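You operate a simulated robot arm through the tools that you are given. There is no shell and no other tool. Be economical: measure what you need, move in short steps, check, and stop when the job is done.

The job below is to be done with a simulated robot arm. You get a single attempt, and the scene is never put back.

## Task
Tighten the silver and black screws with the red screwdriver and cover them.
Fine: slide the clear lid shut; stand the screwdriver back in its hole; leave the copper screw alone.

Only the result counts: the job must be done as asked and must still hold three seconds after the hand-in. Knocking over, shifting, dropping, spilling or breaking anything else fails it. A push-on lid holds only when it is set on centred and level and pressed home; a screw cap is set on level and turned clockwise until tight.

## Robot
A 7-joint arm with a two-finger parallel gripper, fixed in place. Base frame: the origin is at the foot of the arm, x ahead of it, y to its left, z up; the work surface is at about z = 0.4. Lengths are in cm, angles in rad, forces in N, time in s.
With the tool pointing down near the work surface it reaches from about 22 to 58 cm from the base axis. Its first joint turns from -1.152 to 1.152 rad. Payload 2.5 kg.
The tool frame sits at the grasp point between the pads (the TCP): z along the fingers, y along the line on which they close. The tips reach 2.3 cm beyond it. Largest opening 9.4 cm; finger width 3.8, thickness 1; the body of the gripper, 5.4 by 9.6 cm, starts 3.9 cm behind the TCP.
Orientation is told as [roll, pitch, yaw] about the base's x, y, z axes, in that order, counted from this pose: with the fingers straight down and closing along the base's y, the tool's x points along the base's -x, its y along +y and its z along -z.

## Interface
- The arm moves only by the tool drive_tool. Its argument "commands" is a list of rows, each a list of 2 entries, a list of its own where there are three numbers: the shift along the base's x, y, z in cm, then the turn, a rotation vector about the base's x, y, z in rad. In form: [[[x, y, z], [wx, wy, wz]], ...]. A call has 1 to 10 rows; each row is the pose to reach, as a shift and turn from the pose commanded when the call began. "fingers" is the opening, from 0 (shut) to 1 (fully open), set as the call begins (left out, the last holds). A row lasts 0.2 s, in which the tool goes at most 5 cm and 0.15 rad; a call with a longer step from one row to the next is refused whole, and so is a gripper value outside its range. Where a pose cannot be reached the arm comes as near as it can. A force on the tool above 40 N (or 10 N above the force at the start of the call, whichever is more), or a blocked arm, ends the call early, and 0.2 s more pass. Each finger travels about 10.8 cm/s and halts on what it meets, pressing with about 24 N; the grip force reading is that of the motor and also rises with nothing between the fingers. The clock runs only during rows and for 0.2 s after the last one: add rows that repeat a pose to give the fingers time. The reply holds the time, the measured pose of the TCP, the force on the tool along the base axes, the opening and the grip force, in the units named above and with some noise, and new pictures: "pictures" is both (left out), scene, wrist or none.
- Cameras (640 x 400 px; columns grow to the right, rows downward): "scene" is fixed at [10.83, -38.44, 57.67]; the picture's right is [0.90, -0.43, 0.00], its down [-0.13, -0.27, -0.95] and it looks along [0.41, 0.86, -0.30] (base axes); focal length 322 px, centre (320, 200). "wrist" rides on the gripper at [-3.9, 0, -4.4] in the tool frame; the picture's right is [0.00, -1.00, 0.00], its down [0.97, 0.00, -0.24] and it looks along [0.24, 0.00, 0.97] (tool axes); focal length 218 px, centre (320, 200). There is no depth. A picture from a camera that has moved, and an enlarged one, comes with that camera's place and axes in the base frame and with its lens. The place of the scene camera against the robot may be out by one fixed shift of up to 1.8 cm in any direction.
- close_up(camera, box): a new picture of the part [left, top, right, bottom] of that camera's present view, enlarged. No time passes.
- job_done(): hands the job in; it is judged then, once.

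Work in short steps. Places have to be worked out from the pictures, the camera data and where the tool is seen: move nearer, look again, correct. Check each grasp and each placing, and mend what went wrong. You have 120 turns and 150 pictures in all, those below and enlarged ones among them. Open the gripper and draw the arm clear of the work before you hand the job in, unless the task says otherwise; then end with one line.

The tools are called after "Request:" as name(argument=value, ...) on one line, values as JSON. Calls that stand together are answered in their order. drive_tool: Moves the arm, as the interface text tells. Its arguments: {"type":"object","properties":{"commands":{"type":"array"},"fingers":{"type":"number"},"pictures":{"type":"string","enum":["both","scene","wrist","none"]}},"required":["commands"]} The other tools are called the same way: close_up (camera, box) takes an enlarged picture of a part of a camera's view; job_done () hands the job in.

At the start:

```text
time: 0.0
position: [35.13, 9.84, 44.65]
ee_rot: [0.003, 0.001, -0.001]
force: [-0.4, -0.1, 0.5]
finger_gap: 9.39
grasp_force: 0.2
```

scene: 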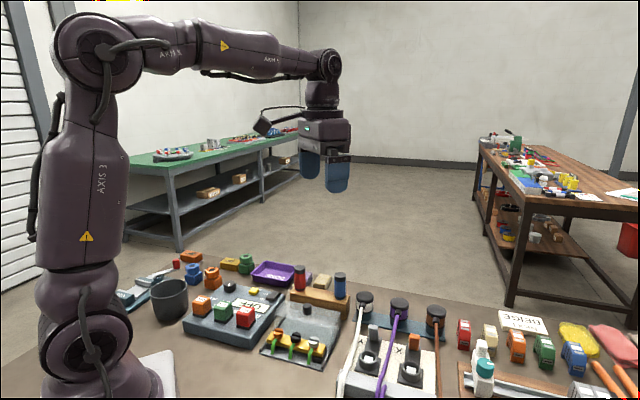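
wrist: 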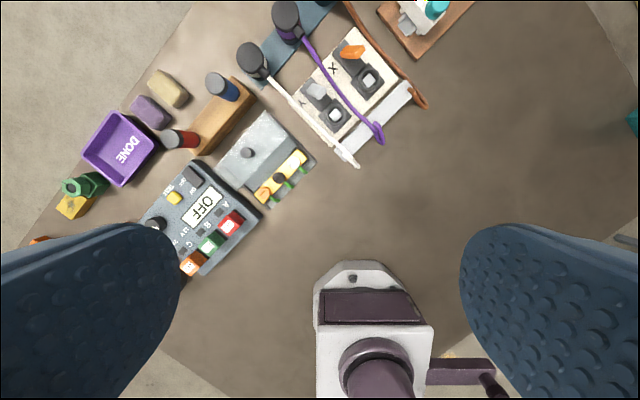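

The bench holds several items; I'll enlarge the part with the terminal block (yellow/black with lid) and the screwdrivers in the wooden holder.

Request:
close_up(camera="wrist", box=[120, 60, 330, 280])

Request:
close_up(camera="scene", box=[170, 240, 370, 380])

```text
1.82 times, centred on (225, 170) of wrist
camera zoom: at [39.06, 9.75, 49.16], right [0.0, -1.0, 0.0], down [-0.97, 0.0, 0.24], along [-0.24, 0.0, -0.97], focal length 397 px, centre (493, 254)
```

zoom: 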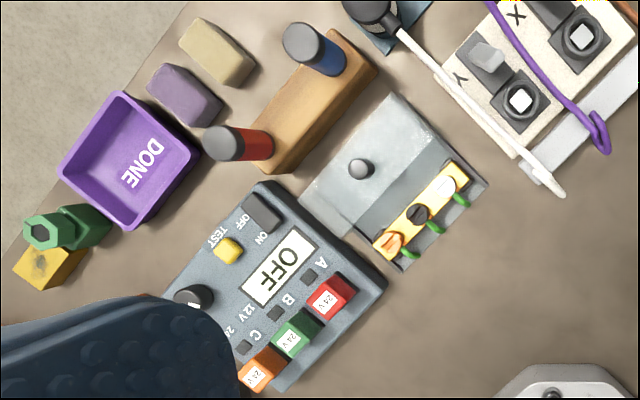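

```text
2.86 times, centred on (270, 310) of scene
camera zoom: at [10.83, -38.44, 57.67], right [0.9, -0.43, 0.0], down [-0.13, -0.27, -0.95], along [0.41, 0.86, -0.3], focal length 921 px, centre (463, -114)
```

zoom: 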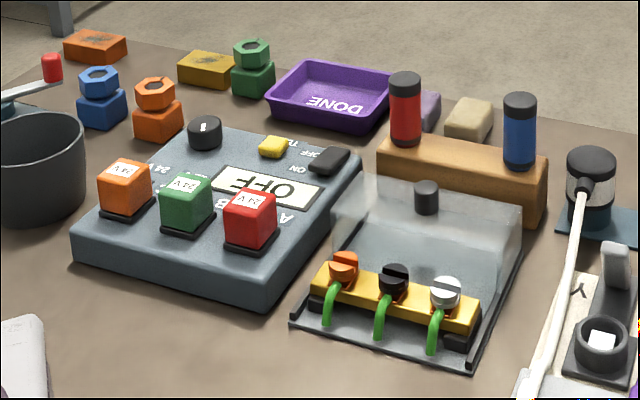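

I see the terminal block with copper, black and silver screws, the clear lid slid back, and red/blue screwdrivers in the wooden stand. Moving the wrist camera above them for a better look, well above everything.

Request:
drive_tool(commands=[[[0.5, 3, -3], [0, 0, 0]], [[1, 6, -6], [0, 0, 0]], [[1.5, 9, -9], [0, 0, 0]], [[2, 10, -12], [0, 0, 0]], [[2, 10, -13], [0, 0, 0]], [[2, 10, -13], [0, 0, 0]]], fingers=1)

```text
time: 1.4
position: [37.1, 20.02, 31.74]
ee_rot: [-0.001, -0.001, 0.0]
force: [0.3, 1.0, -0.1]
finger_gap: 9.39
grasp_force: 0.1
camera wrist: at [41.13, 19.87, 36.24], right [0.0, -1.0, 0.0], down [-0.97, 0.0, 0.24], along [-0.24, 0.0, -0.97], focal length 218 px, centre (320, 200)
```

scene: 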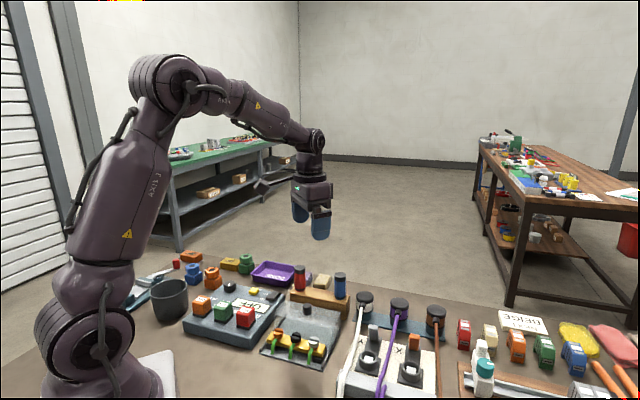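
wrist: 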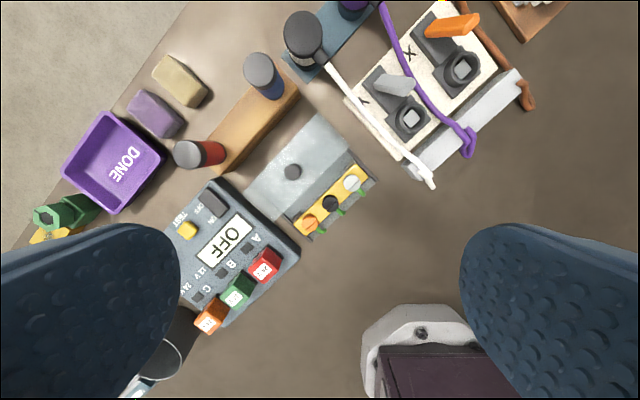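

Request:
close_up(camera="wrist", box=[230, 100, 390, 250])

Request:
close_up(camera="wrist", box=[160, 40, 310, 180])

Request:
close_up(camera="scene", box=[255, 255, 355, 370])

```text
2.67 times, centred on (310, 175) of wrist
camera zoom: at [41.13, 19.87, 36.24], right [0.0, -1.0, 0.0], down [-0.97, 0.0, 0.24], along [-0.24, 0.0, -0.97], focal length 582 px, centre (347, 267)
```

zoom: 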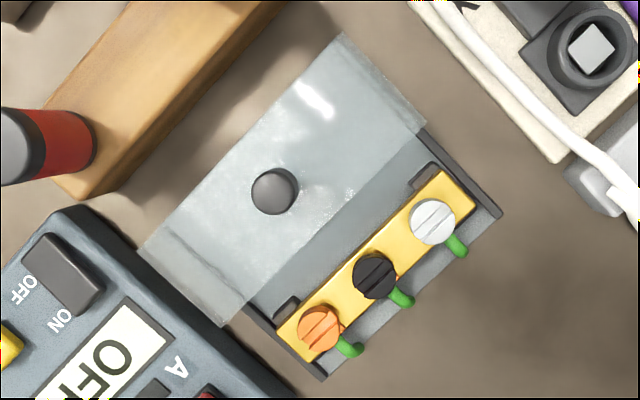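

```text
2.86 times, centred on (235, 110) of wrist
camera zoom: at [41.13, 19.87, 36.24], right [0.0, -1.0, 0.0], down [-0.97, 0.0, 0.24], along [-0.24, 0.0, -0.97], focal length 624 px, centre (563, 457)
```

zoom: 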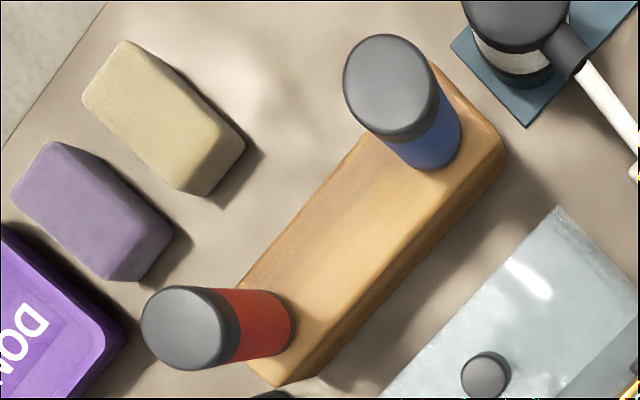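

```text
3.48 times, centred on (305, 312) of scene
camera zoom: at [10.83, -38.44, 57.67], right [0.9, -0.43, 0.0], down [-0.13, -0.27, -0.95], along [0.41, 0.86, -0.3], focal length 1121 px, centre (372, -191)
```

zoom: 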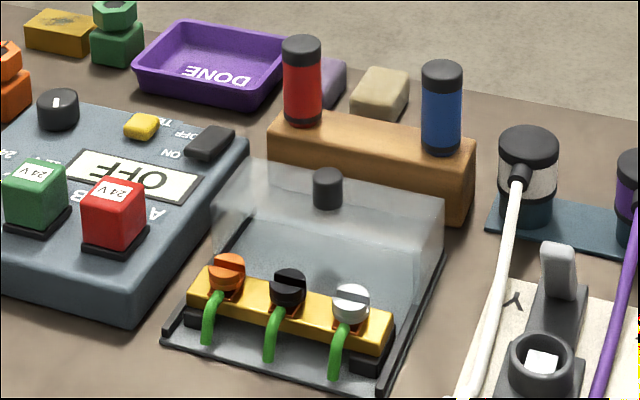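

Estimates: silver (35.7,15.0,3.5), black (32.5,18.2), red driver near (40.2,34.8) with its cap top at about z 11. Moving over the red driver for a closer view.

Request:
drive_tool(commands=[[[0.3, 4, -2.5], [0, 0, 0]], [[0.6, 8, -5], [0, 0, 0]], [[0.9, 11, -7.5], [0, 0, 0]], [[1, 14, -10], [0, 0, 0]], [[1, 14, -10], [0, 0, 0]], [[1, 14, -10], [0, 0, 0]]])

```text
time: 2.8
position: [37.98, 33.73, 21.64]
ee_rot: [-0.001, 0.0, -0.001]
force: [0.3, 0.1, 0.0]
finger_gap: 9.37
grasp_force: 0.0
camera wrist: at [41.95, 33.69, 26.18], right [0.0, -1.0, 0.0], down [-0.97, 0.0, 0.24], along [-0.24, 0.0, -0.97], focal length 218 px, centre (320, 200)
```

scene: 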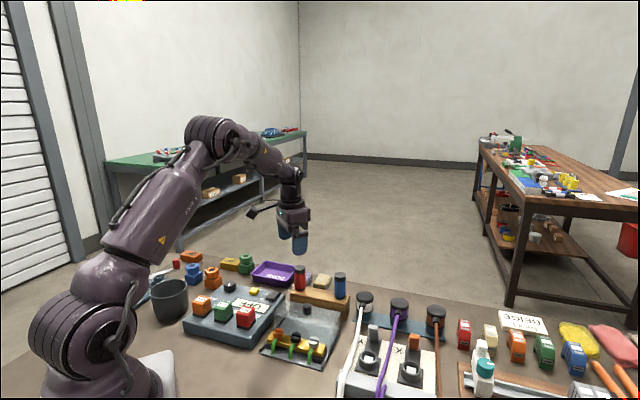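
wrist: 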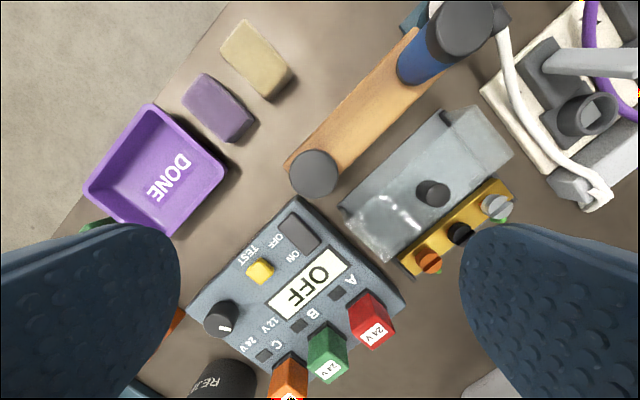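

The cap is at about (40.25, 34.05) with its top at about z 12.7. I'll centre above it, descend to TCP z≈9.6 and check before closing.

Request:
drive_tool(commands=[[[2.27, 0.32, -3], [0, 0, 0]], [[2.27, 0.32, -6], [0, 0, 0]], [[2.27, 0.32, -9], [0, 0, 0]], [[2.27, 0.32, -12], [0, 0, 0]], [[2.27, 0.32, -12], [0, 0, 0]]])

```text
time: 4.0
position: [40.5, 34.18, 9.71]
ee_rot: [0.001, 0.0, 0.0]
force: [-0.9, -0.5, -0.3]
finger_gap: 9.4
grasp_force: 0.0
camera wrist: at [44.39, 34.09, 14.25], right [0.0, -1.0, 0.0], down [-0.97, 0.0, 0.24], along [-0.24, 0.0, -0.97], focal length 218 px, centre (320, 200)
```

scene: 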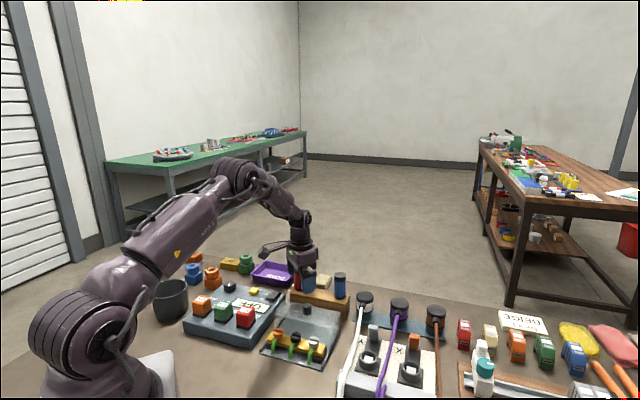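
wrist: 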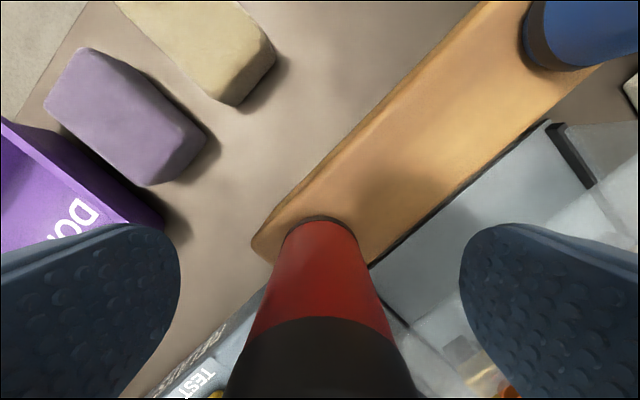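

The driver is centred between the fingers. Closing gently with time to grip.

Request:
drive_tool(commands=[[[-0.2, -0.1, -0.2], [0, 0, 0]], [[-0.2, -0.1, -0.2], [0, 0, 0]], [[-0.2, -0.1, -0.2], [0, 0, 0]], [[-0.2, -0.1, -0.2], [0, 0, 0]], [[-0.2, -0.1, -0.2], [0, 0, 0]]], fingers=0.1, pictures="wrist")

```text
time: 5.2
position: [40.18, 34.12, 9.58]
ee_rot: [0.0, 0.0, 0.001]
force: [-0.2, -1.1, 0.1]
finger_gap: 2.87
grasp_force: 24.2
camera wrist: at [44.16, 34.02, 13.98], right [0.0, -1.0, 0.0], down [-0.97, 0.0, 0.24], along [-0.24, 0.0, -0.97], focal length 218 px, centre (320, 200)
```

wrist: 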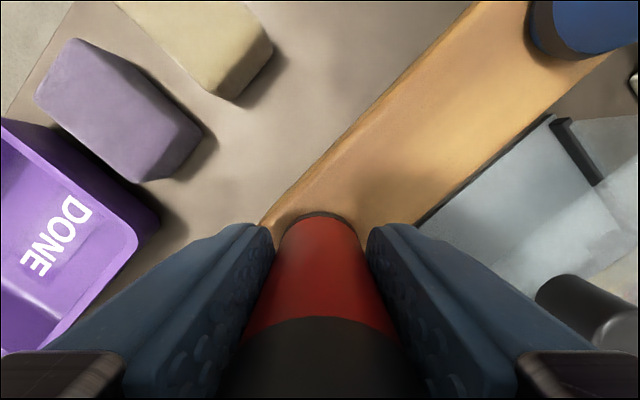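

Gripped at 2.87 cm with 24 N. Lifting straight up.

Request:
drive_tool(commands=[[[0, 0, 1], [0, 0, 0]], [[0, 0, 3], [0, 0, 0]], [[0, 0, 6], [0, 0, 0]], [[0, 0, 9], [0, 0, 0]], [[0, 0, 12], [0, 0, 0]], [[0, 0, 12], [0, 0, 0]]])

```text
time: 6.6
position: [40.29, 34.2, 21.45]
ee_rot: [0.0, 0.001, 0.0]
force: [-0.1, -0.1, -0.7]
finger_gap: 2.68
grasp_force: 23.9
camera wrist: at [44.19, 34.07, 26.02], right [0.0, -1.0, 0.0], down [-0.97, 0.0, 0.24], along [-0.24, 0.0, -0.97], focal length 218 px, centre (320, 200)
```

scene: 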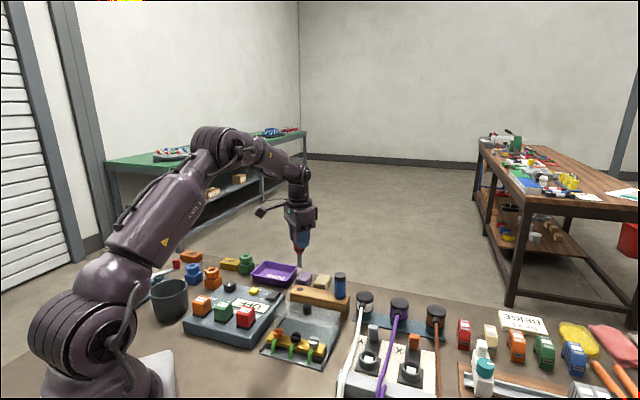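
wrist: 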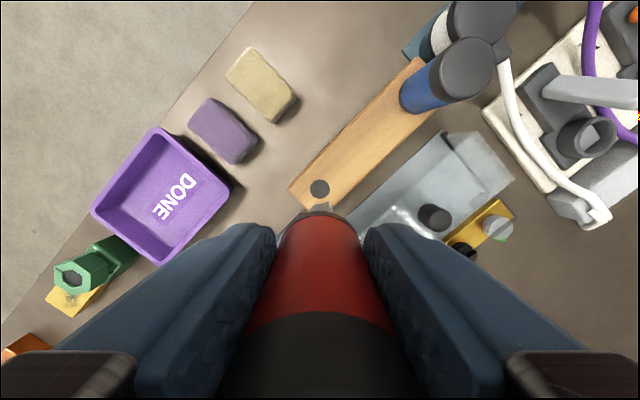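

The driver is out and the hole is visible at about (40.1, 34.15). Looking at the blade.

Request:
close_up(camera="scene", box=[265, 190, 345, 300])

Request:
close_up(camera="wrist", box=[270, 160, 370, 240])

```text
3.64 times, centred on (305, 245) of scene
camera zoom: at [10.83, -38.44, 57.67], right [0.9, -0.43, 0.0], down [-0.13, -0.27, -0.95], along [0.41, 0.86, -0.3], focal length 1172 px, centre (374, 36)
```

zoom: 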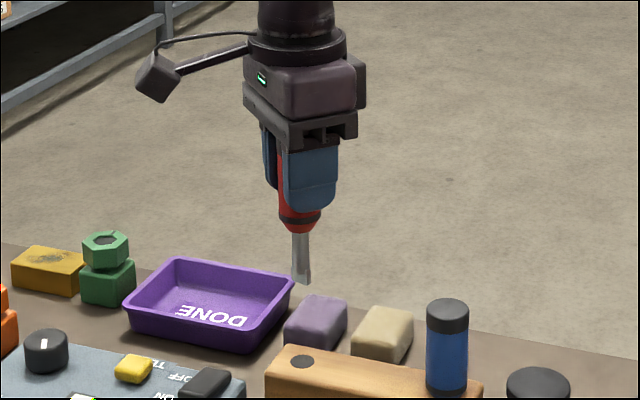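

```text
5.00 times, centred on (320, 200) of wrist
camera zoom: at [44.19, 34.07, 26.02], right [0.0, -1.0, 0.0], down [-0.97, 0.0, 0.24], along [-0.24, 0.0, -0.97], focal length 1091 px, centre (320, 200)
```

zoom: 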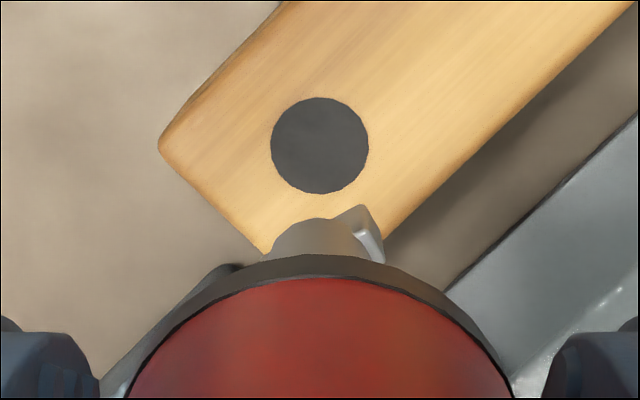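

The blade is about 4.2 cm long, its tip about 9.4 cm below the TCP, lying along about the (1,-1) direction. Moving near the screws, still high, to see the slots.

Request:
drive_tool(commands=[[[-1.5, -3, 0], [0, 0, 0]], [[-3, -6, 0], [0, 0, 0]], [[-4.5, -9, 0], [0, 0, 0]], [[-6, -12, 0], [0, 0, 0]], [[-8, -15, -0.5], [0, 0, 0]], [[-9, -17.5, -1], [0, 0, 0]], [[-9, -17.5, -1], [0, 0, 0]]])

```text
time: 8.2
position: [31.21, 16.55, 20.45]
ee_rot: [0.001, 0.001, 0.0]
force: [1.0, -0.1, -0.9]
finger_gap: 2.67
grasp_force: 24.4
camera wrist: at [35.15, 16.4, 25.01], right [0.0, -1.0, 0.0], down [-0.97, 0.0, 0.24], along [-0.24, 0.0, -0.97], focal length 218 px, centre (320, 200)
```

scene: 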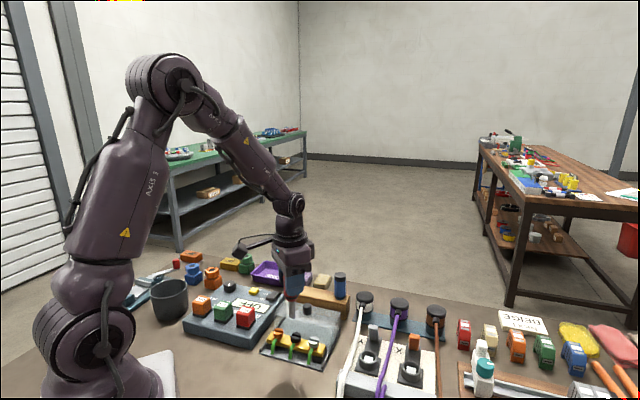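
wrist: 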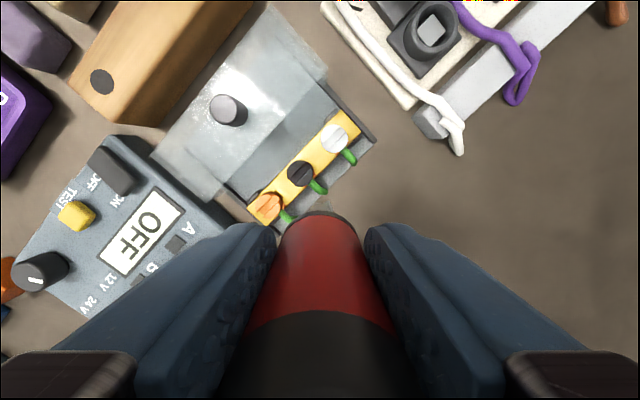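

Request:
close_up(camera="wrist", box=[235, 95, 385, 230])

Request:
close_up(camera="wrist", box=[290, 120, 350, 160])

Request:
close_up(camera="scene", box=[260, 270, 340, 370])

```text
2.96 times, centred on (310, 162) of wrist
camera zoom: at [35.15, 16.4, 25.01], right [0.0, -1.0, 0.0], down [-0.97, 0.0, 0.24], along [-0.24, 0.0, -0.97], focal length 647 px, centre (350, 311)
```

zoom: 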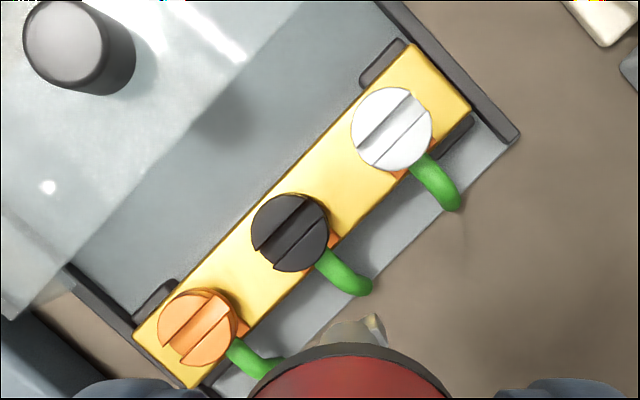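

```text
10.00 times, centred on (320, 140) of wrist
camera zoom: at [35.15, 16.4, 25.01], right [0.0, -1.0, 0.0], down [-0.97, 0.0, 0.24], along [-0.24, 0.0, -0.97], focal length 2183 px, centre (320, 800)
```

zoom: 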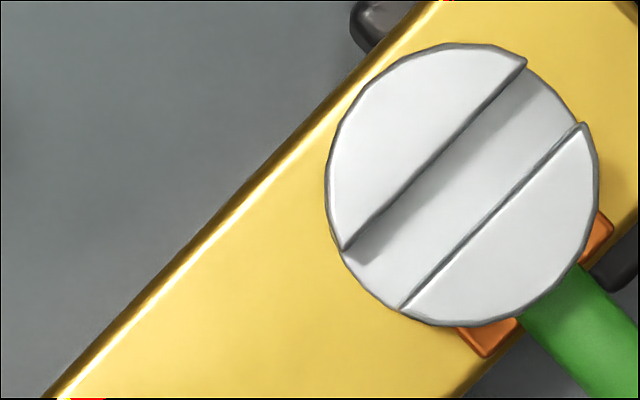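

```text
4.00 times, centred on (300, 320) of scene
camera zoom: at [10.83, -38.44, 57.67], right [0.9, -0.43, 0.0], down [-0.13, -0.27, -0.95], along [0.41, 0.86, -0.3], focal length 1290 px, centre (400, -280)
```

zoom: 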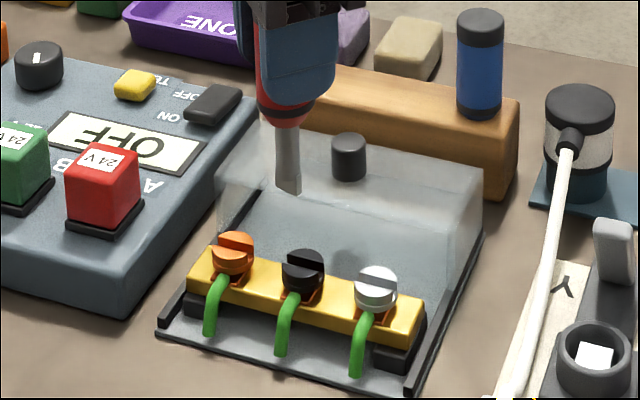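

Slots lie along the row at 45° — (1,-1) direction. Enlarging the blade to check its heading and position.

Request:
close_up(camera="wrist", box=[300, 192, 345, 222])

Request:
close_up(camera="scene", box=[275, 260, 355, 330])

```text
13.33 times, centred on (322, 207) of wrist
camera zoom: at [35.15, 16.4, 25.01], right [0.0, -1.0, 0.0], down [-0.97, 0.0, 0.24], along [-0.24, 0.0, -0.97], focal length 2910 px, centre (287, 107)
```

zoom: 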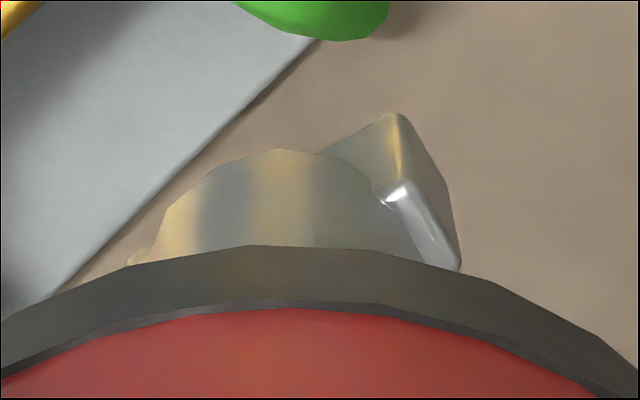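

```text
5.71 times, centred on (315, 295) of scene
camera zoom: at [10.83, -38.44, 57.67], right [0.9, -0.43, 0.0], down [-0.13, -0.27, -0.95], along [0.41, 0.86, -0.3], focal length 1842 px, centre (349, -343)
```

zoom: 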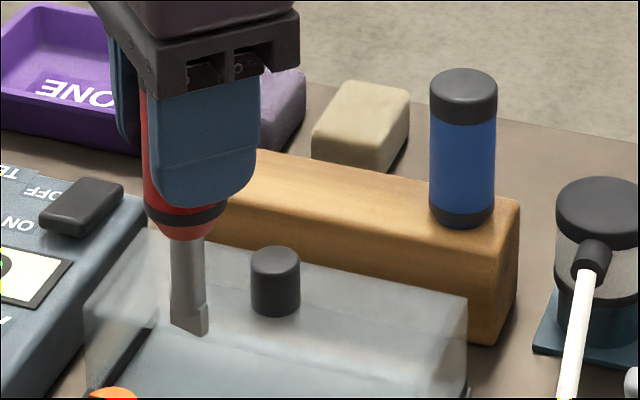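

I need the blade heading more exactly; close-ups are re-rendered sharply, so I zoom harder on the tip from the scene camera.

Request:
close_up(camera="scene", box=[300, 305, 316, 323])

```text
16.00 times, centred on (308, 314) of scene
camera zoom: at [10.83, -38.44, 57.67], right [0.9, -0.43, 0.0], down [-0.13, -0.27, -0.95], along [0.41, 0.86, -0.3], focal length 5158 px, centre (512, -1624)
```

zoom: 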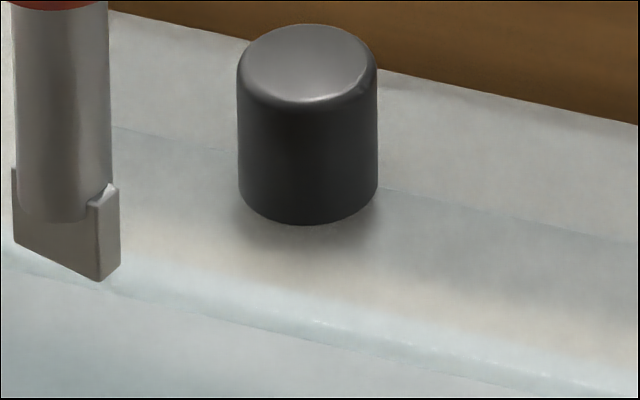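

Blade heading is about -60° and the slot -45°, so I turn +0.26 rad. Moving over the silver screw (35.78, 15.03), tip about 2 cm above it, and checking.

Request:
drive_tool(commands=[[[2, -0.7, -1], [0, 0, 0.13]], [[4, -1.3, -2.5], [0, 0, 0.26]], [[4.58, -1.53, -4], [0, 0, 0.26]], [[4.58, -1.53, -5.3], [0, 0, 0.26]], [[4.58, -1.53, -5.3], [0, 0, 0.26]]], pictures="none")

Request:
close_up(camera="scene", box=[290, 310, 350, 370])

Request:
close_up(camera="wrist", box=[280, 165, 360, 225])

```text
time: 9.4
position: [35.96, 15.05, 15.26]
ee_rot: [0.0, 0.0, 0.261]
force: [0.0, 0.0, -0.7]
finger_gap: 2.69
grasp_force: 24.4
```

```text
6.67 times, centred on (320, 340) of scene
camera zoom: at [10.83, -38.44, 57.67], right [0.9, -0.43, 0.0], down [-0.13, -0.27, -0.95], along [0.41, 0.86, -0.3], focal length 2149 px, centre (320, -733)
```

zoom: 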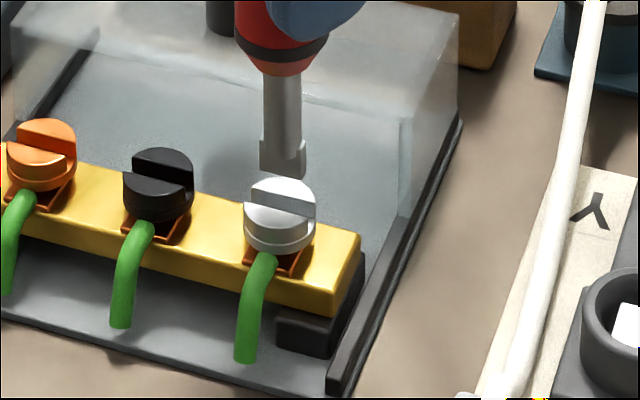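

```text
6.67 times, centred on (320, 195) of wrist
camera zoom: at [39.65, 15.95, 19.6], right [0.26, -0.97, 0.0], down [-0.94, -0.25, 0.24], along [-0.23, -0.06, -0.97], focal length 1455 px, centre (320, 233)
```

zoom: 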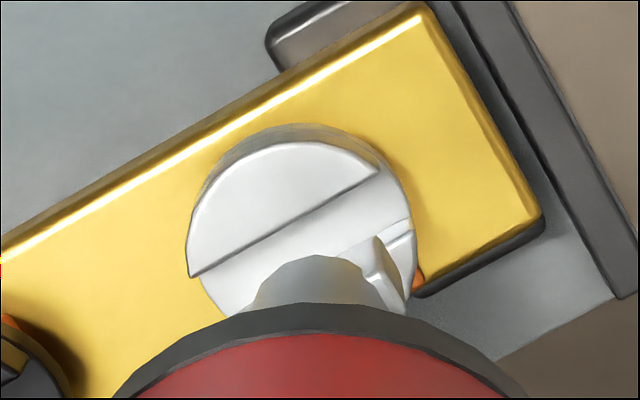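

The blade is parallel to the slot and nearly centred; I nudge (-0.1, +0.07) and come down about 1.6 cm, then check.

Request:
drive_tool(commands=[[[-0.1, 0.07, -0.5], [0, 0, 0]], [[-0.1, 0.07, -1.0], [0, 0, 0]], [[-0.1, 0.07, -1.4], [0, 0, 0]], [[-0.1, 0.07, -1.6], [0, 0, 0]]], pictures="none")

Request:
close_up(camera="scene", box=[300, 320, 330, 350])

Request:
close_up(camera="wrist", box=[280, 165, 360, 225])

```text
time: 10.4
position: [35.69, 15.11, 13.53]
ee_rot: [0.0, -0.003, 0.26]
force: [2.1, 1.4, 5.0]
finger_gap: 2.65
grasp_force: 24.3
```

```text
13.33 times, centred on (315, 335) of scene
camera zoom: at [10.83, -38.44, 57.67], right [0.9, -0.43, 0.0], down [-0.13, -0.27, -0.95], along [0.41, 0.86, -0.3], focal length 4299 px, centre (387, -1600)
```

zoom: 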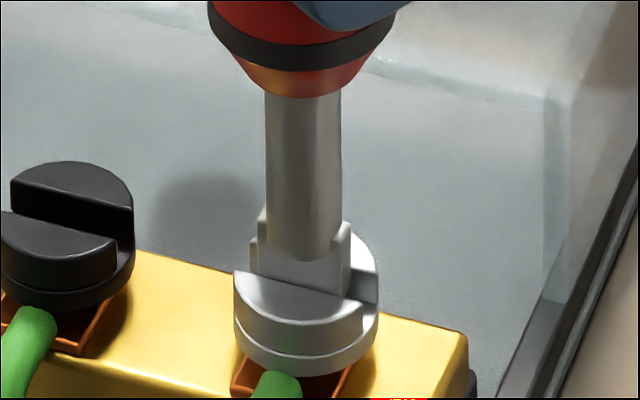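

```text
6.67 times, centred on (320, 195) of wrist
camera zoom: at [39.52, 16.06, 18.04], right [0.26, -0.97, 0.0], down [-0.94, -0.25, 0.24], along [-0.23, -0.06, -0.97], focal length 1455 px, centre (320, 233)
```

zoom: 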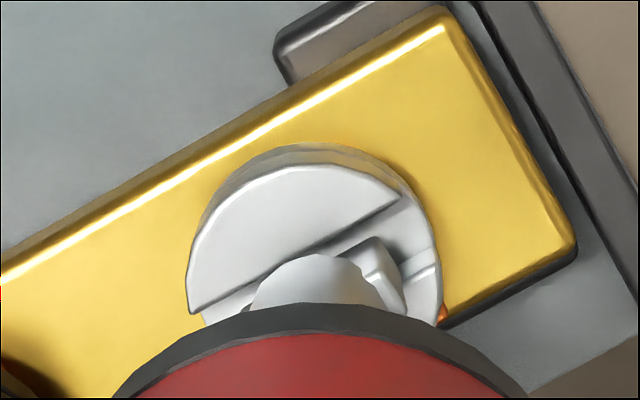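

The blade sits in the slot with light contact (5 N). Turning clockwise 0.6 rad with slight follow-down.

Request:
drive_tool(commands=[[[0, 0, -0.05], [0, 0, -0.1]], [[0, 0, -0.05], [0, 0, -0.2]], [[0, 0, -0.05], [0, 0, -0.3]], [[0, 0, -0.1], [0, 0, -0.4]], [[0, 0, -0.1], [0, 0, -0.5]], [[0, 0, -0.1], [0, 0, -0.6]]], pictures="none")

Request:
close_up(camera="scene", box=[300, 320, 330, 350])

Request:
close_up(camera="wrist", box=[280, 165, 360, 225])

```text
time: 11.8
position: [35.59, 15.01, 13.47]
ee_rot: [0.001, -0.002, -0.341]
force: [5.8, 2.9, -0.2]
finger_gap: 2.67
grasp_force: 23.9
```

```text
13.33 times, centred on (315, 335) of scene
camera zoom: at [10.83, -38.44, 57.67], right [0.9, -0.43, 0.0], down [-0.13, -0.27, -0.95], along [0.41, 0.86, -0.3], focal length 4299 px, centre (387, -1600)
```

zoom: 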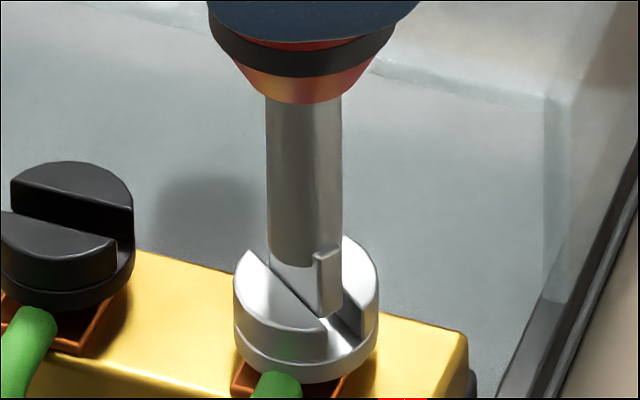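

```text
6.67 times, centred on (320, 195) of wrist
camera zoom: at [39.41, 13.66, 17.96], right [-0.34, -0.94, 0.0], down [-0.91, 0.33, 0.24], along [-0.22, 0.08, -0.97], focal length 1455 px, centre (320, 233)
```

zoom: 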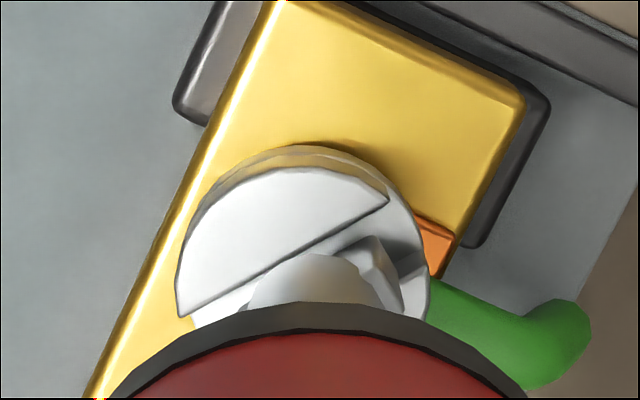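

The screw turns with the driver and sinks slightly. Continuing clockwise another 1.0 rad, following down.

Request:
drive_tool(commands=[[[0, 0, -0.05], [0, 0, -0.12]], [[0, 0, -0.08], [0, 0, -0.24]], [[0, 0, -0.1], [0, 0, -0.36]], [[0, 0, -0.13], [0, 0, -0.48]], [[0, 0, -0.15], [0, 0, -0.6]], [[0, 0, -0.18], [0, 0, -0.72]], [[0, 0, -0.2], [0, 0, -0.84]], [[0, 0, -0.22], [0, 0, -0.96]]], pictures="none")

Request:
close_up(camera="scene", box=[300, 320, 330, 350])

```text
time: 13.6
position: [35.61, 15.07, 13.32]
ee_rot: [0.0, -0.001, -1.302]
force: [1.0, -0.3, -1.1]
finger_gap: 2.65
grasp_force: 24.0
```

```text
13.33 times, centred on (315, 335) of scene
camera zoom: at [10.83, -38.44, 57.67], right [0.9, -0.43, 0.0], down [-0.13, -0.27, -0.95], along [0.41, 0.86, -0.3], focal length 4299 px, centre (387, -1600)
```

zoom: 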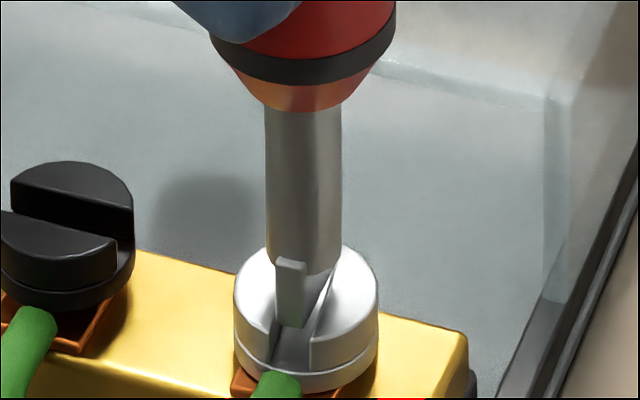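

Quarter turn done, head about 0.3 cm lower. Continuing in the same way and watching for resistance.

Request:
drive_tool(commands=[[[0, 0, -0.05], [0, 0, -0.12]], [[0, 0, -0.08], [0, 0, -0.24]], [[0, 0, -0.1], [0, 0, -0.36]], [[0, 0, -0.13], [0, 0, -0.48]], [[0, 0, -0.15], [0, 0, -0.6]]], pictures="none")

Request:
close_up(camera="scene", box=[300, 320, 330, 350])

```text
time: 14.8
position: [35.66, 15.01, 12.99]
ee_rot: [0.001, 0.001, -1.902]
force: [-0.8, 0.1, -1.1]
finger_gap: 3.0
grasp_force: 24.3
```

```text
13.33 times, centred on (315, 335) of scene
camera zoom: at [10.83, -38.44, 57.67], right [0.9, -0.43, 0.0], down [-0.13, -0.27, -0.95], along [0.41, 0.86, -0.3], focal length 4299 px, centre (387, -1600)
```

zoom: 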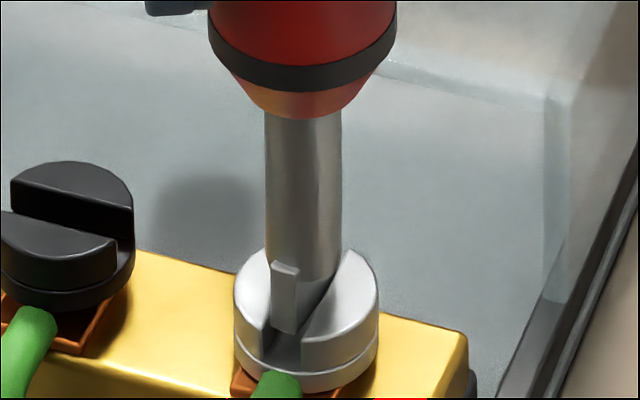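

The gripper turned 0.6 rad but the screw barely moved and the handle slipped in the grip — likely the screw is tight. Checking seat closely.

Request:
close_up(camera="scene", box=[312, 338, 330, 352])

Request:
close_up(camera="wrist", box=[270, 155, 370, 235])

```text
16.00 times, centred on (321, 345) of scene
camera zoom: at [10.83, -38.44, 57.67], right [0.9, -0.43, 0.0], down [-0.13, -0.27, -0.95], along [0.41, 0.86, -0.3], focal length 5158 px, centre (304, -2120)
```

zoom: 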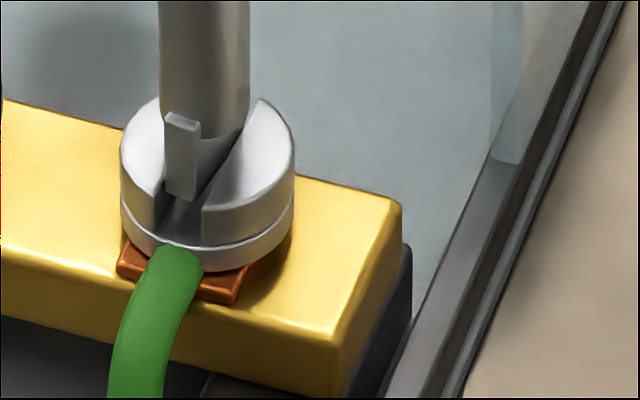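

```text
5.00 times, centred on (320, 195) of wrist
camera zoom: at [34.44, 11.27, 17.56], right [-0.95, 0.33, 0.0], down [0.32, 0.92, 0.24], along [0.08, 0.23, -0.97], focal length 1091 px, centre (320, 225)
```

zoom: 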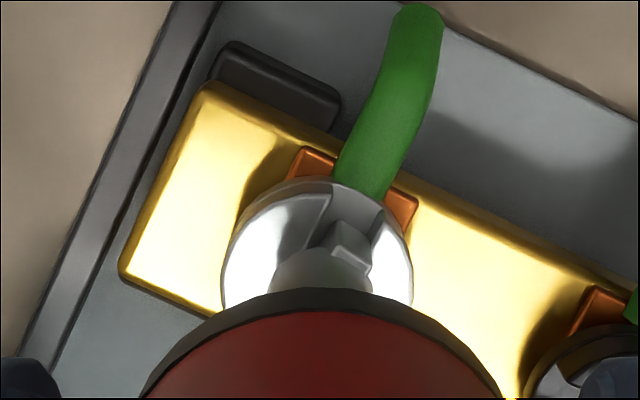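

The silver head is flush on its plate, so it's tight. Lifting straight out, then moving above the black screw while rotating back.

Request:
drive_tool(commands=[[[0, 0, 0.5], [0, 0, 0]], [[0, 0, 1.5], [0, 0, 0]], [[0, 0, 3], [0, 0, 0]], [[-0.5, 0.5, 3.3], [0, 0, 0.14]], [[-1, 1, 3.3], [0, 0, 0.28]], [[-1.5, 1.5, 3.3], [0, 0, 0.42]], [[-2, 2, 3.3], [0, 0, 0.56]], [[-2.5, 2.5, 3.3], [0, 0, 0.7]], [[-3, 3, 3.3], [0, 0, 0.84]], [[-3.28, 3.32, 3.3], [0, 0, 0.98]]], pictures="none")

Request:
drive_tool(commands=[[[0, 0, 0], [0, 0, 0.14]], [[0, 0, 0], [0, 0, 0.28]], [[0, 0, 0], [0, 0, 0.42]], [[0, 0, 0], [0, 0, 0.56]], [[0, 0, 0], [0, 0, 0.71]], [[0, 0, 0], [0, 0, 0.71]]], pictures="none")

Request:
close_up(camera="scene", box=[285, 312, 325, 352])

Request:
close_up(camera="wrist", box=[280, 165, 360, 225])

```text
time: 17.0
position: [32.39, 18.47, 16.29]
ee_rot: [0.0, 0.0, -0.917]
force: [-1.0, -0.2, -0.9]
finger_gap: 3.01
grasp_force: 24.0
```

```text
time: 18.4
position: [32.32, 18.3, 16.43]
ee_rot: [0.0, 0.0, -0.207]
force: [-0.5, 0.4, -0.2]
finger_gap: 3.03
grasp_force: 24.4
```

```text
10.00 times, centred on (305, 332) of scene
camera zoom: at [10.83, -38.44, 57.67], right [0.9, -0.43, 0.0], down [-0.13, -0.27, -0.95], along [0.41, 0.86, -0.3], focal length 3224 px, centre (470, -1120)
```

zoom: 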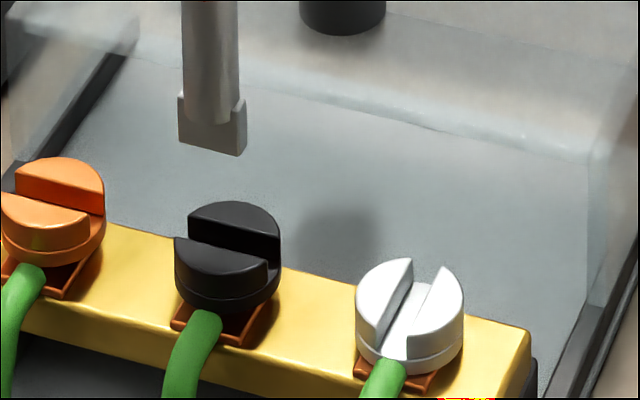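

```text
6.67 times, centred on (320, 195) of wrist
camera zoom: at [36.28, 17.52, 20.94], right [-0.21, -0.98, 0.0], down [-0.95, 0.2, 0.24], along [-0.23, 0.05, -0.97], focal length 1455 px, centre (320, 233)
```

zoom: 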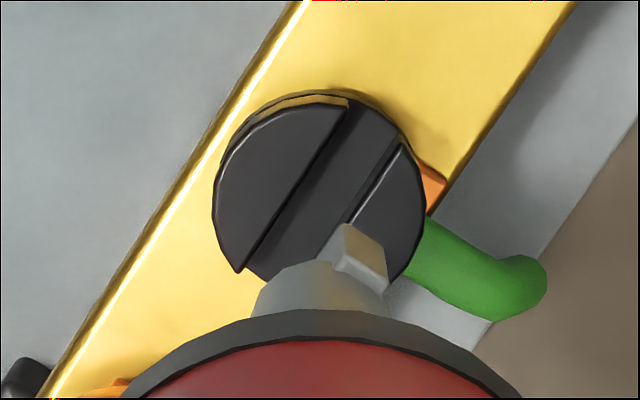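

Blade and slot are parallel; the blade needs about (+0.2,-0.1) to centre. Descending toward the slot.

Request:
drive_tool(commands=[[[0.2, -0.1, -0.8], [0, 0, 0]], [[0.2, -0.1, -1.6], [0, 0, 0]], [[0.2, -0.1, -2.2], [0, 0, 0]], [[0.2, -0.1, -2.5], [0, 0, 0]], [[0.2, -0.1, -2.7], [0, 0, 0]]], pictures="none")

Request:
close_up(camera="scene", box=[285, 315, 315, 345])

Request:
close_up(camera="wrist", box=[280, 165, 360, 225])

```text
time: 19.6
position: [32.59, 18.41, 13.65]
ee_rot: [0.001, 0.0, -0.209]
force: [-0.2, 1.1, 0.1]
finger_gap: 3.01
grasp_force: 23.7
```

```text
13.33 times, centred on (300, 330) of scene
camera zoom: at [10.83, -38.44, 57.67], right [0.9, -0.43, 0.0], down [-0.13, -0.27, -0.95], along [0.41, 0.86, -0.3], focal length 4299 px, centre (587, -1533)
```

zoom: 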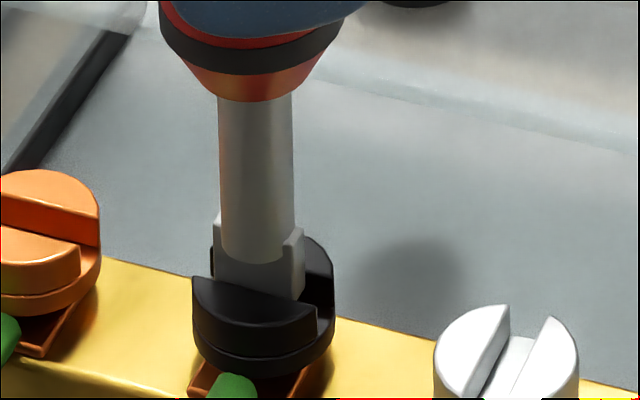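

```text
6.67 times, centred on (320, 195) of wrist
camera zoom: at [36.47, 17.43, 18.19], right [-0.21, -0.98, 0.0], down [-0.95, 0.2, 0.24], along [-0.23, 0.05, -0.97], focal length 1455 px, centre (320, 233)
```

zoom: 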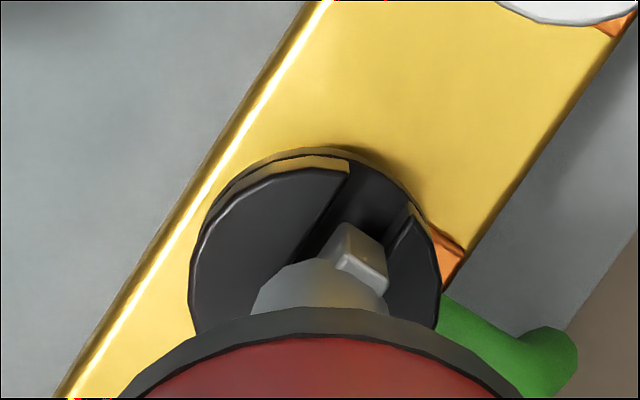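

The blade is in the slot. Seating 0.15 cm more and turning clockwise.

Request:
drive_tool(commands=[[[0.05, -0.05, -0.1], [0, 0, 0]], [[0.05, -0.05, -0.15], [0, 0, 0]], [[0.05, -0.05, -0.17], [0, 0, -0.12]], [[0.05, -0.05, -0.2], [0, 0, -0.24]], [[0.05, -0.05, -0.22], [0, 0, -0.36]], [[0.05, -0.05, -0.25], [0, 0, -0.48]], [[0.05, -0.05, -0.28], [0, 0, -0.6]], [[0.05, -0.05, -0.3], [0, 0, -0.72]], [[0.05, -0.05, -0.32], [0, 0, -0.84]]], pictures="none")

Request:
close_up(camera="scene", box=[285, 315, 315, 345])

```text
time: 21.6
position: [32.66, 18.25, 13.3]
ee_rot: [-0.003, 0.002, -1.052]
force: [-0.5, -0.9, -0.7]
finger_gap: 3.0
grasp_force: 23.9
```

```text
13.33 times, centred on (300, 330) of scene
camera zoom: at [10.83, -38.44, 57.67], right [0.9, -0.43, 0.0], down [-0.13, -0.27, -0.95], along [0.41, 0.86, -0.3], focal length 4299 px, centre (587, -1533)
```

zoom: 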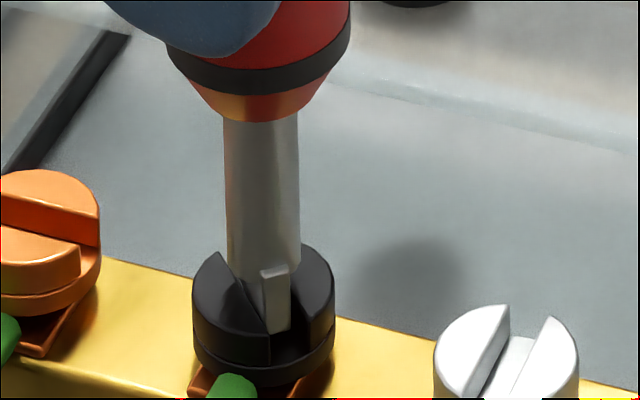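

The black screw turns too (~48°). Continuing 0.96 rad more.

Request:
drive_tool(commands=[[[0, 0, -0.03], [0, 0, -0.12]], [[0, 0, -0.06], [0, 0, -0.24]], [[0, 0, -0.09], [0, 0, -0.36]], [[0, 0, -0.11], [0, 0, -0.48]], [[0, 0, -0.13], [0, 0, -0.6]], [[0, 0, -0.15], [0, 0, -0.72]], [[0, 0, -0.16], [0, 0, -0.84]], [[0, 0, -0.17], [0, 0, -0.96]]], pictures="none")

Request:
close_up(camera="scene", box=[285, 315, 315, 345])

```text
time: 23.4
position: [32.58, 18.42, 13.2]
ee_rot: [-0.001, -0.001, -2.01]
force: [-5.2, -0.1, 3.6]
finger_gap: 3.06
grasp_force: 23.9
```

```text
13.33 times, centred on (300, 330) of scene
camera zoom: at [10.83, -38.44, 57.67], right [0.9, -0.43, 0.0], down [-0.13, -0.27, -0.95], along [0.41, 0.86, -0.3], focal length 4299 px, centre (587, -1533)
```

zoom: 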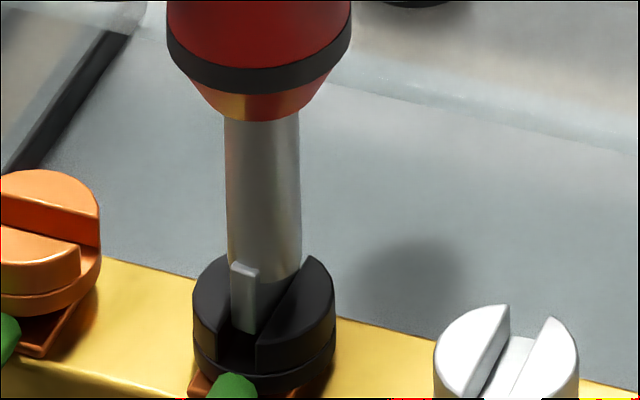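

Nearly the same end angle as the silver one; turning a little further to confirm it's tight.

Request:
drive_tool(commands=[[[0, 0, -0.02], [0, 0, -0.1]], [[0, 0, -0.03], [0, 0, -0.2]], [[0, 0, -0.03], [0, 0, -0.3]], [[0, 0, -0.03], [0, 0, -0.4]]], pictures="none")

Request:
close_up(camera="scene", box=[285, 315, 315, 345])

```text
time: 24.4
position: [32.58, 18.27, 13.23]
ee_rot: [0.0, 0.002, -2.411]
force: [-2.2, 4.9, -2.0]
finger_gap: 2.64
grasp_force: 24.1
```

```text
13.33 times, centred on (300, 330) of scene
camera zoom: at [10.83, -38.44, 57.67], right [0.9, -0.43, 0.0], down [-0.13, -0.27, -0.95], along [0.41, 0.86, -0.3], focal length 4299 px, centre (587, -1533)
```

zoom: 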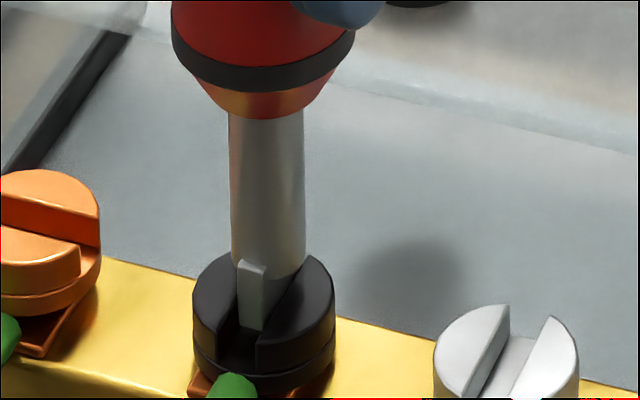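

The screw no longer moves while the handle slips: black is tight. Lifting straight out and rotating back, then checking both from above.

Request:
drive_tool(commands=[[[0, 0, 0.5], [0, 0, 0]], [[0, 0, 1.5], [0, 0, 0]], [[0, 0, 3.5], [0, 0, 0]], [[0, 0, 6], [0, 0, 0.14]], [[0, 0, 7.5], [0, 0, 0.28]], [[0, 0, 7.5], [0, 0, 0.42]], [[0, 0, 7.5], [0, 0, 0.56]], [[0, 0, 7.5], [0, 0, 0.7]], [[0, 0, 7.5], [0, 0, 0.84]], [[0, 0, 7.5], [0, 0, 0.98]]], pictures="none")

Request:
drive_tool(commands=[[[-0.2, 0, 0], [0, 0, 0.14]], [[-0.4, 0, 0], [0, 0, 0.28]], [[-0.6, 0, 0], [0, 0, 0.42]], [[-0.8, 0, 0], [0, 0, 0.56]], [[-1, 0, 0], [0, 0, 0.7]], [[-1, 0, 0], [0, 0, 0.84]], [[-1, 0, 0], [0, 0, 0.98]], [[-1, 0, 0], [0, 0, 1.12]], [[-1, 0, 0], [0, 0, 1.26]], [[-1, 0, 0], [0, 0, 1.4]]], pictures="wrist")

Request:
close_up(camera="wrist", box=[240, 90, 380, 220])

Request:
close_up(camera="scene", box=[250, 260, 350, 360])

```text
time: 26.6
position: [32.56, 18.28, 20.57]
ee_rot: [0.0, -0.001, -1.429]
force: [0.5, 0.5, -1.6]
finger_gap: 2.67
grasp_force: 23.4
```

```text
time: 28.8
position: [31.61, 18.32, 20.8]
ee_rot: [0.0, 0.001, -0.026]
force: [0.4, -0.8, -0.9]
finger_gap: 2.64
grasp_force: 23.4
camera wrist: at [35.58, 18.08, 25.22], right [-0.03, -1.0, 0.0], down [-0.97, 0.03, 0.24], along [-0.24, 0.01, -0.97], focal length 218 px, centre (320, 200)
```

wrist: 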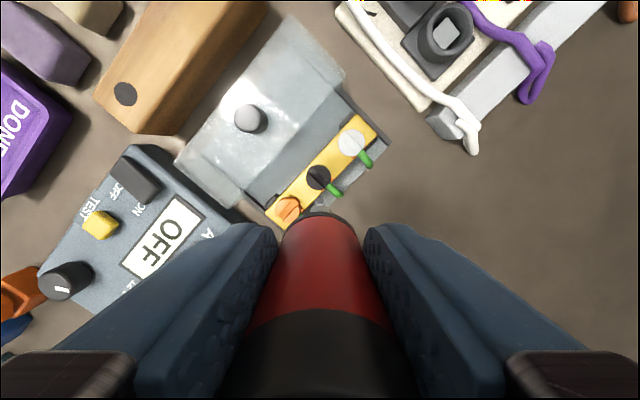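

```text
3.08 times, centred on (310, 155) of wrist
camera zoom: at [35.58, 18.08, 25.22], right [-0.03, -1.0, 0.0], down [-0.97, 0.03, 0.24], along [-0.24, 0.01, -0.97], focal length 672 px, centre (351, 338)
```

zoom: 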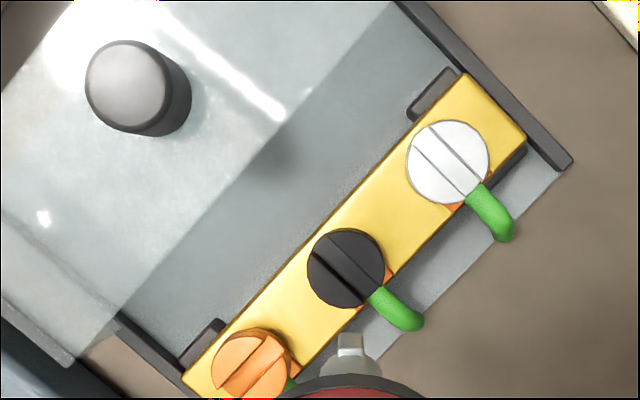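

```text
4.00 times, centred on (300, 310) of scene
camera zoom: at [10.83, -38.44, 57.67], right [0.9, -0.43, 0.0], down [-0.13, -0.27, -0.95], along [0.41, 0.86, -0.3], focal length 1290 px, centre (400, -240)
```

zoom: 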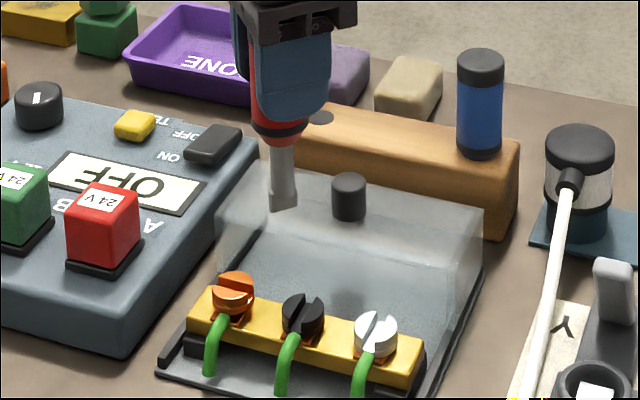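

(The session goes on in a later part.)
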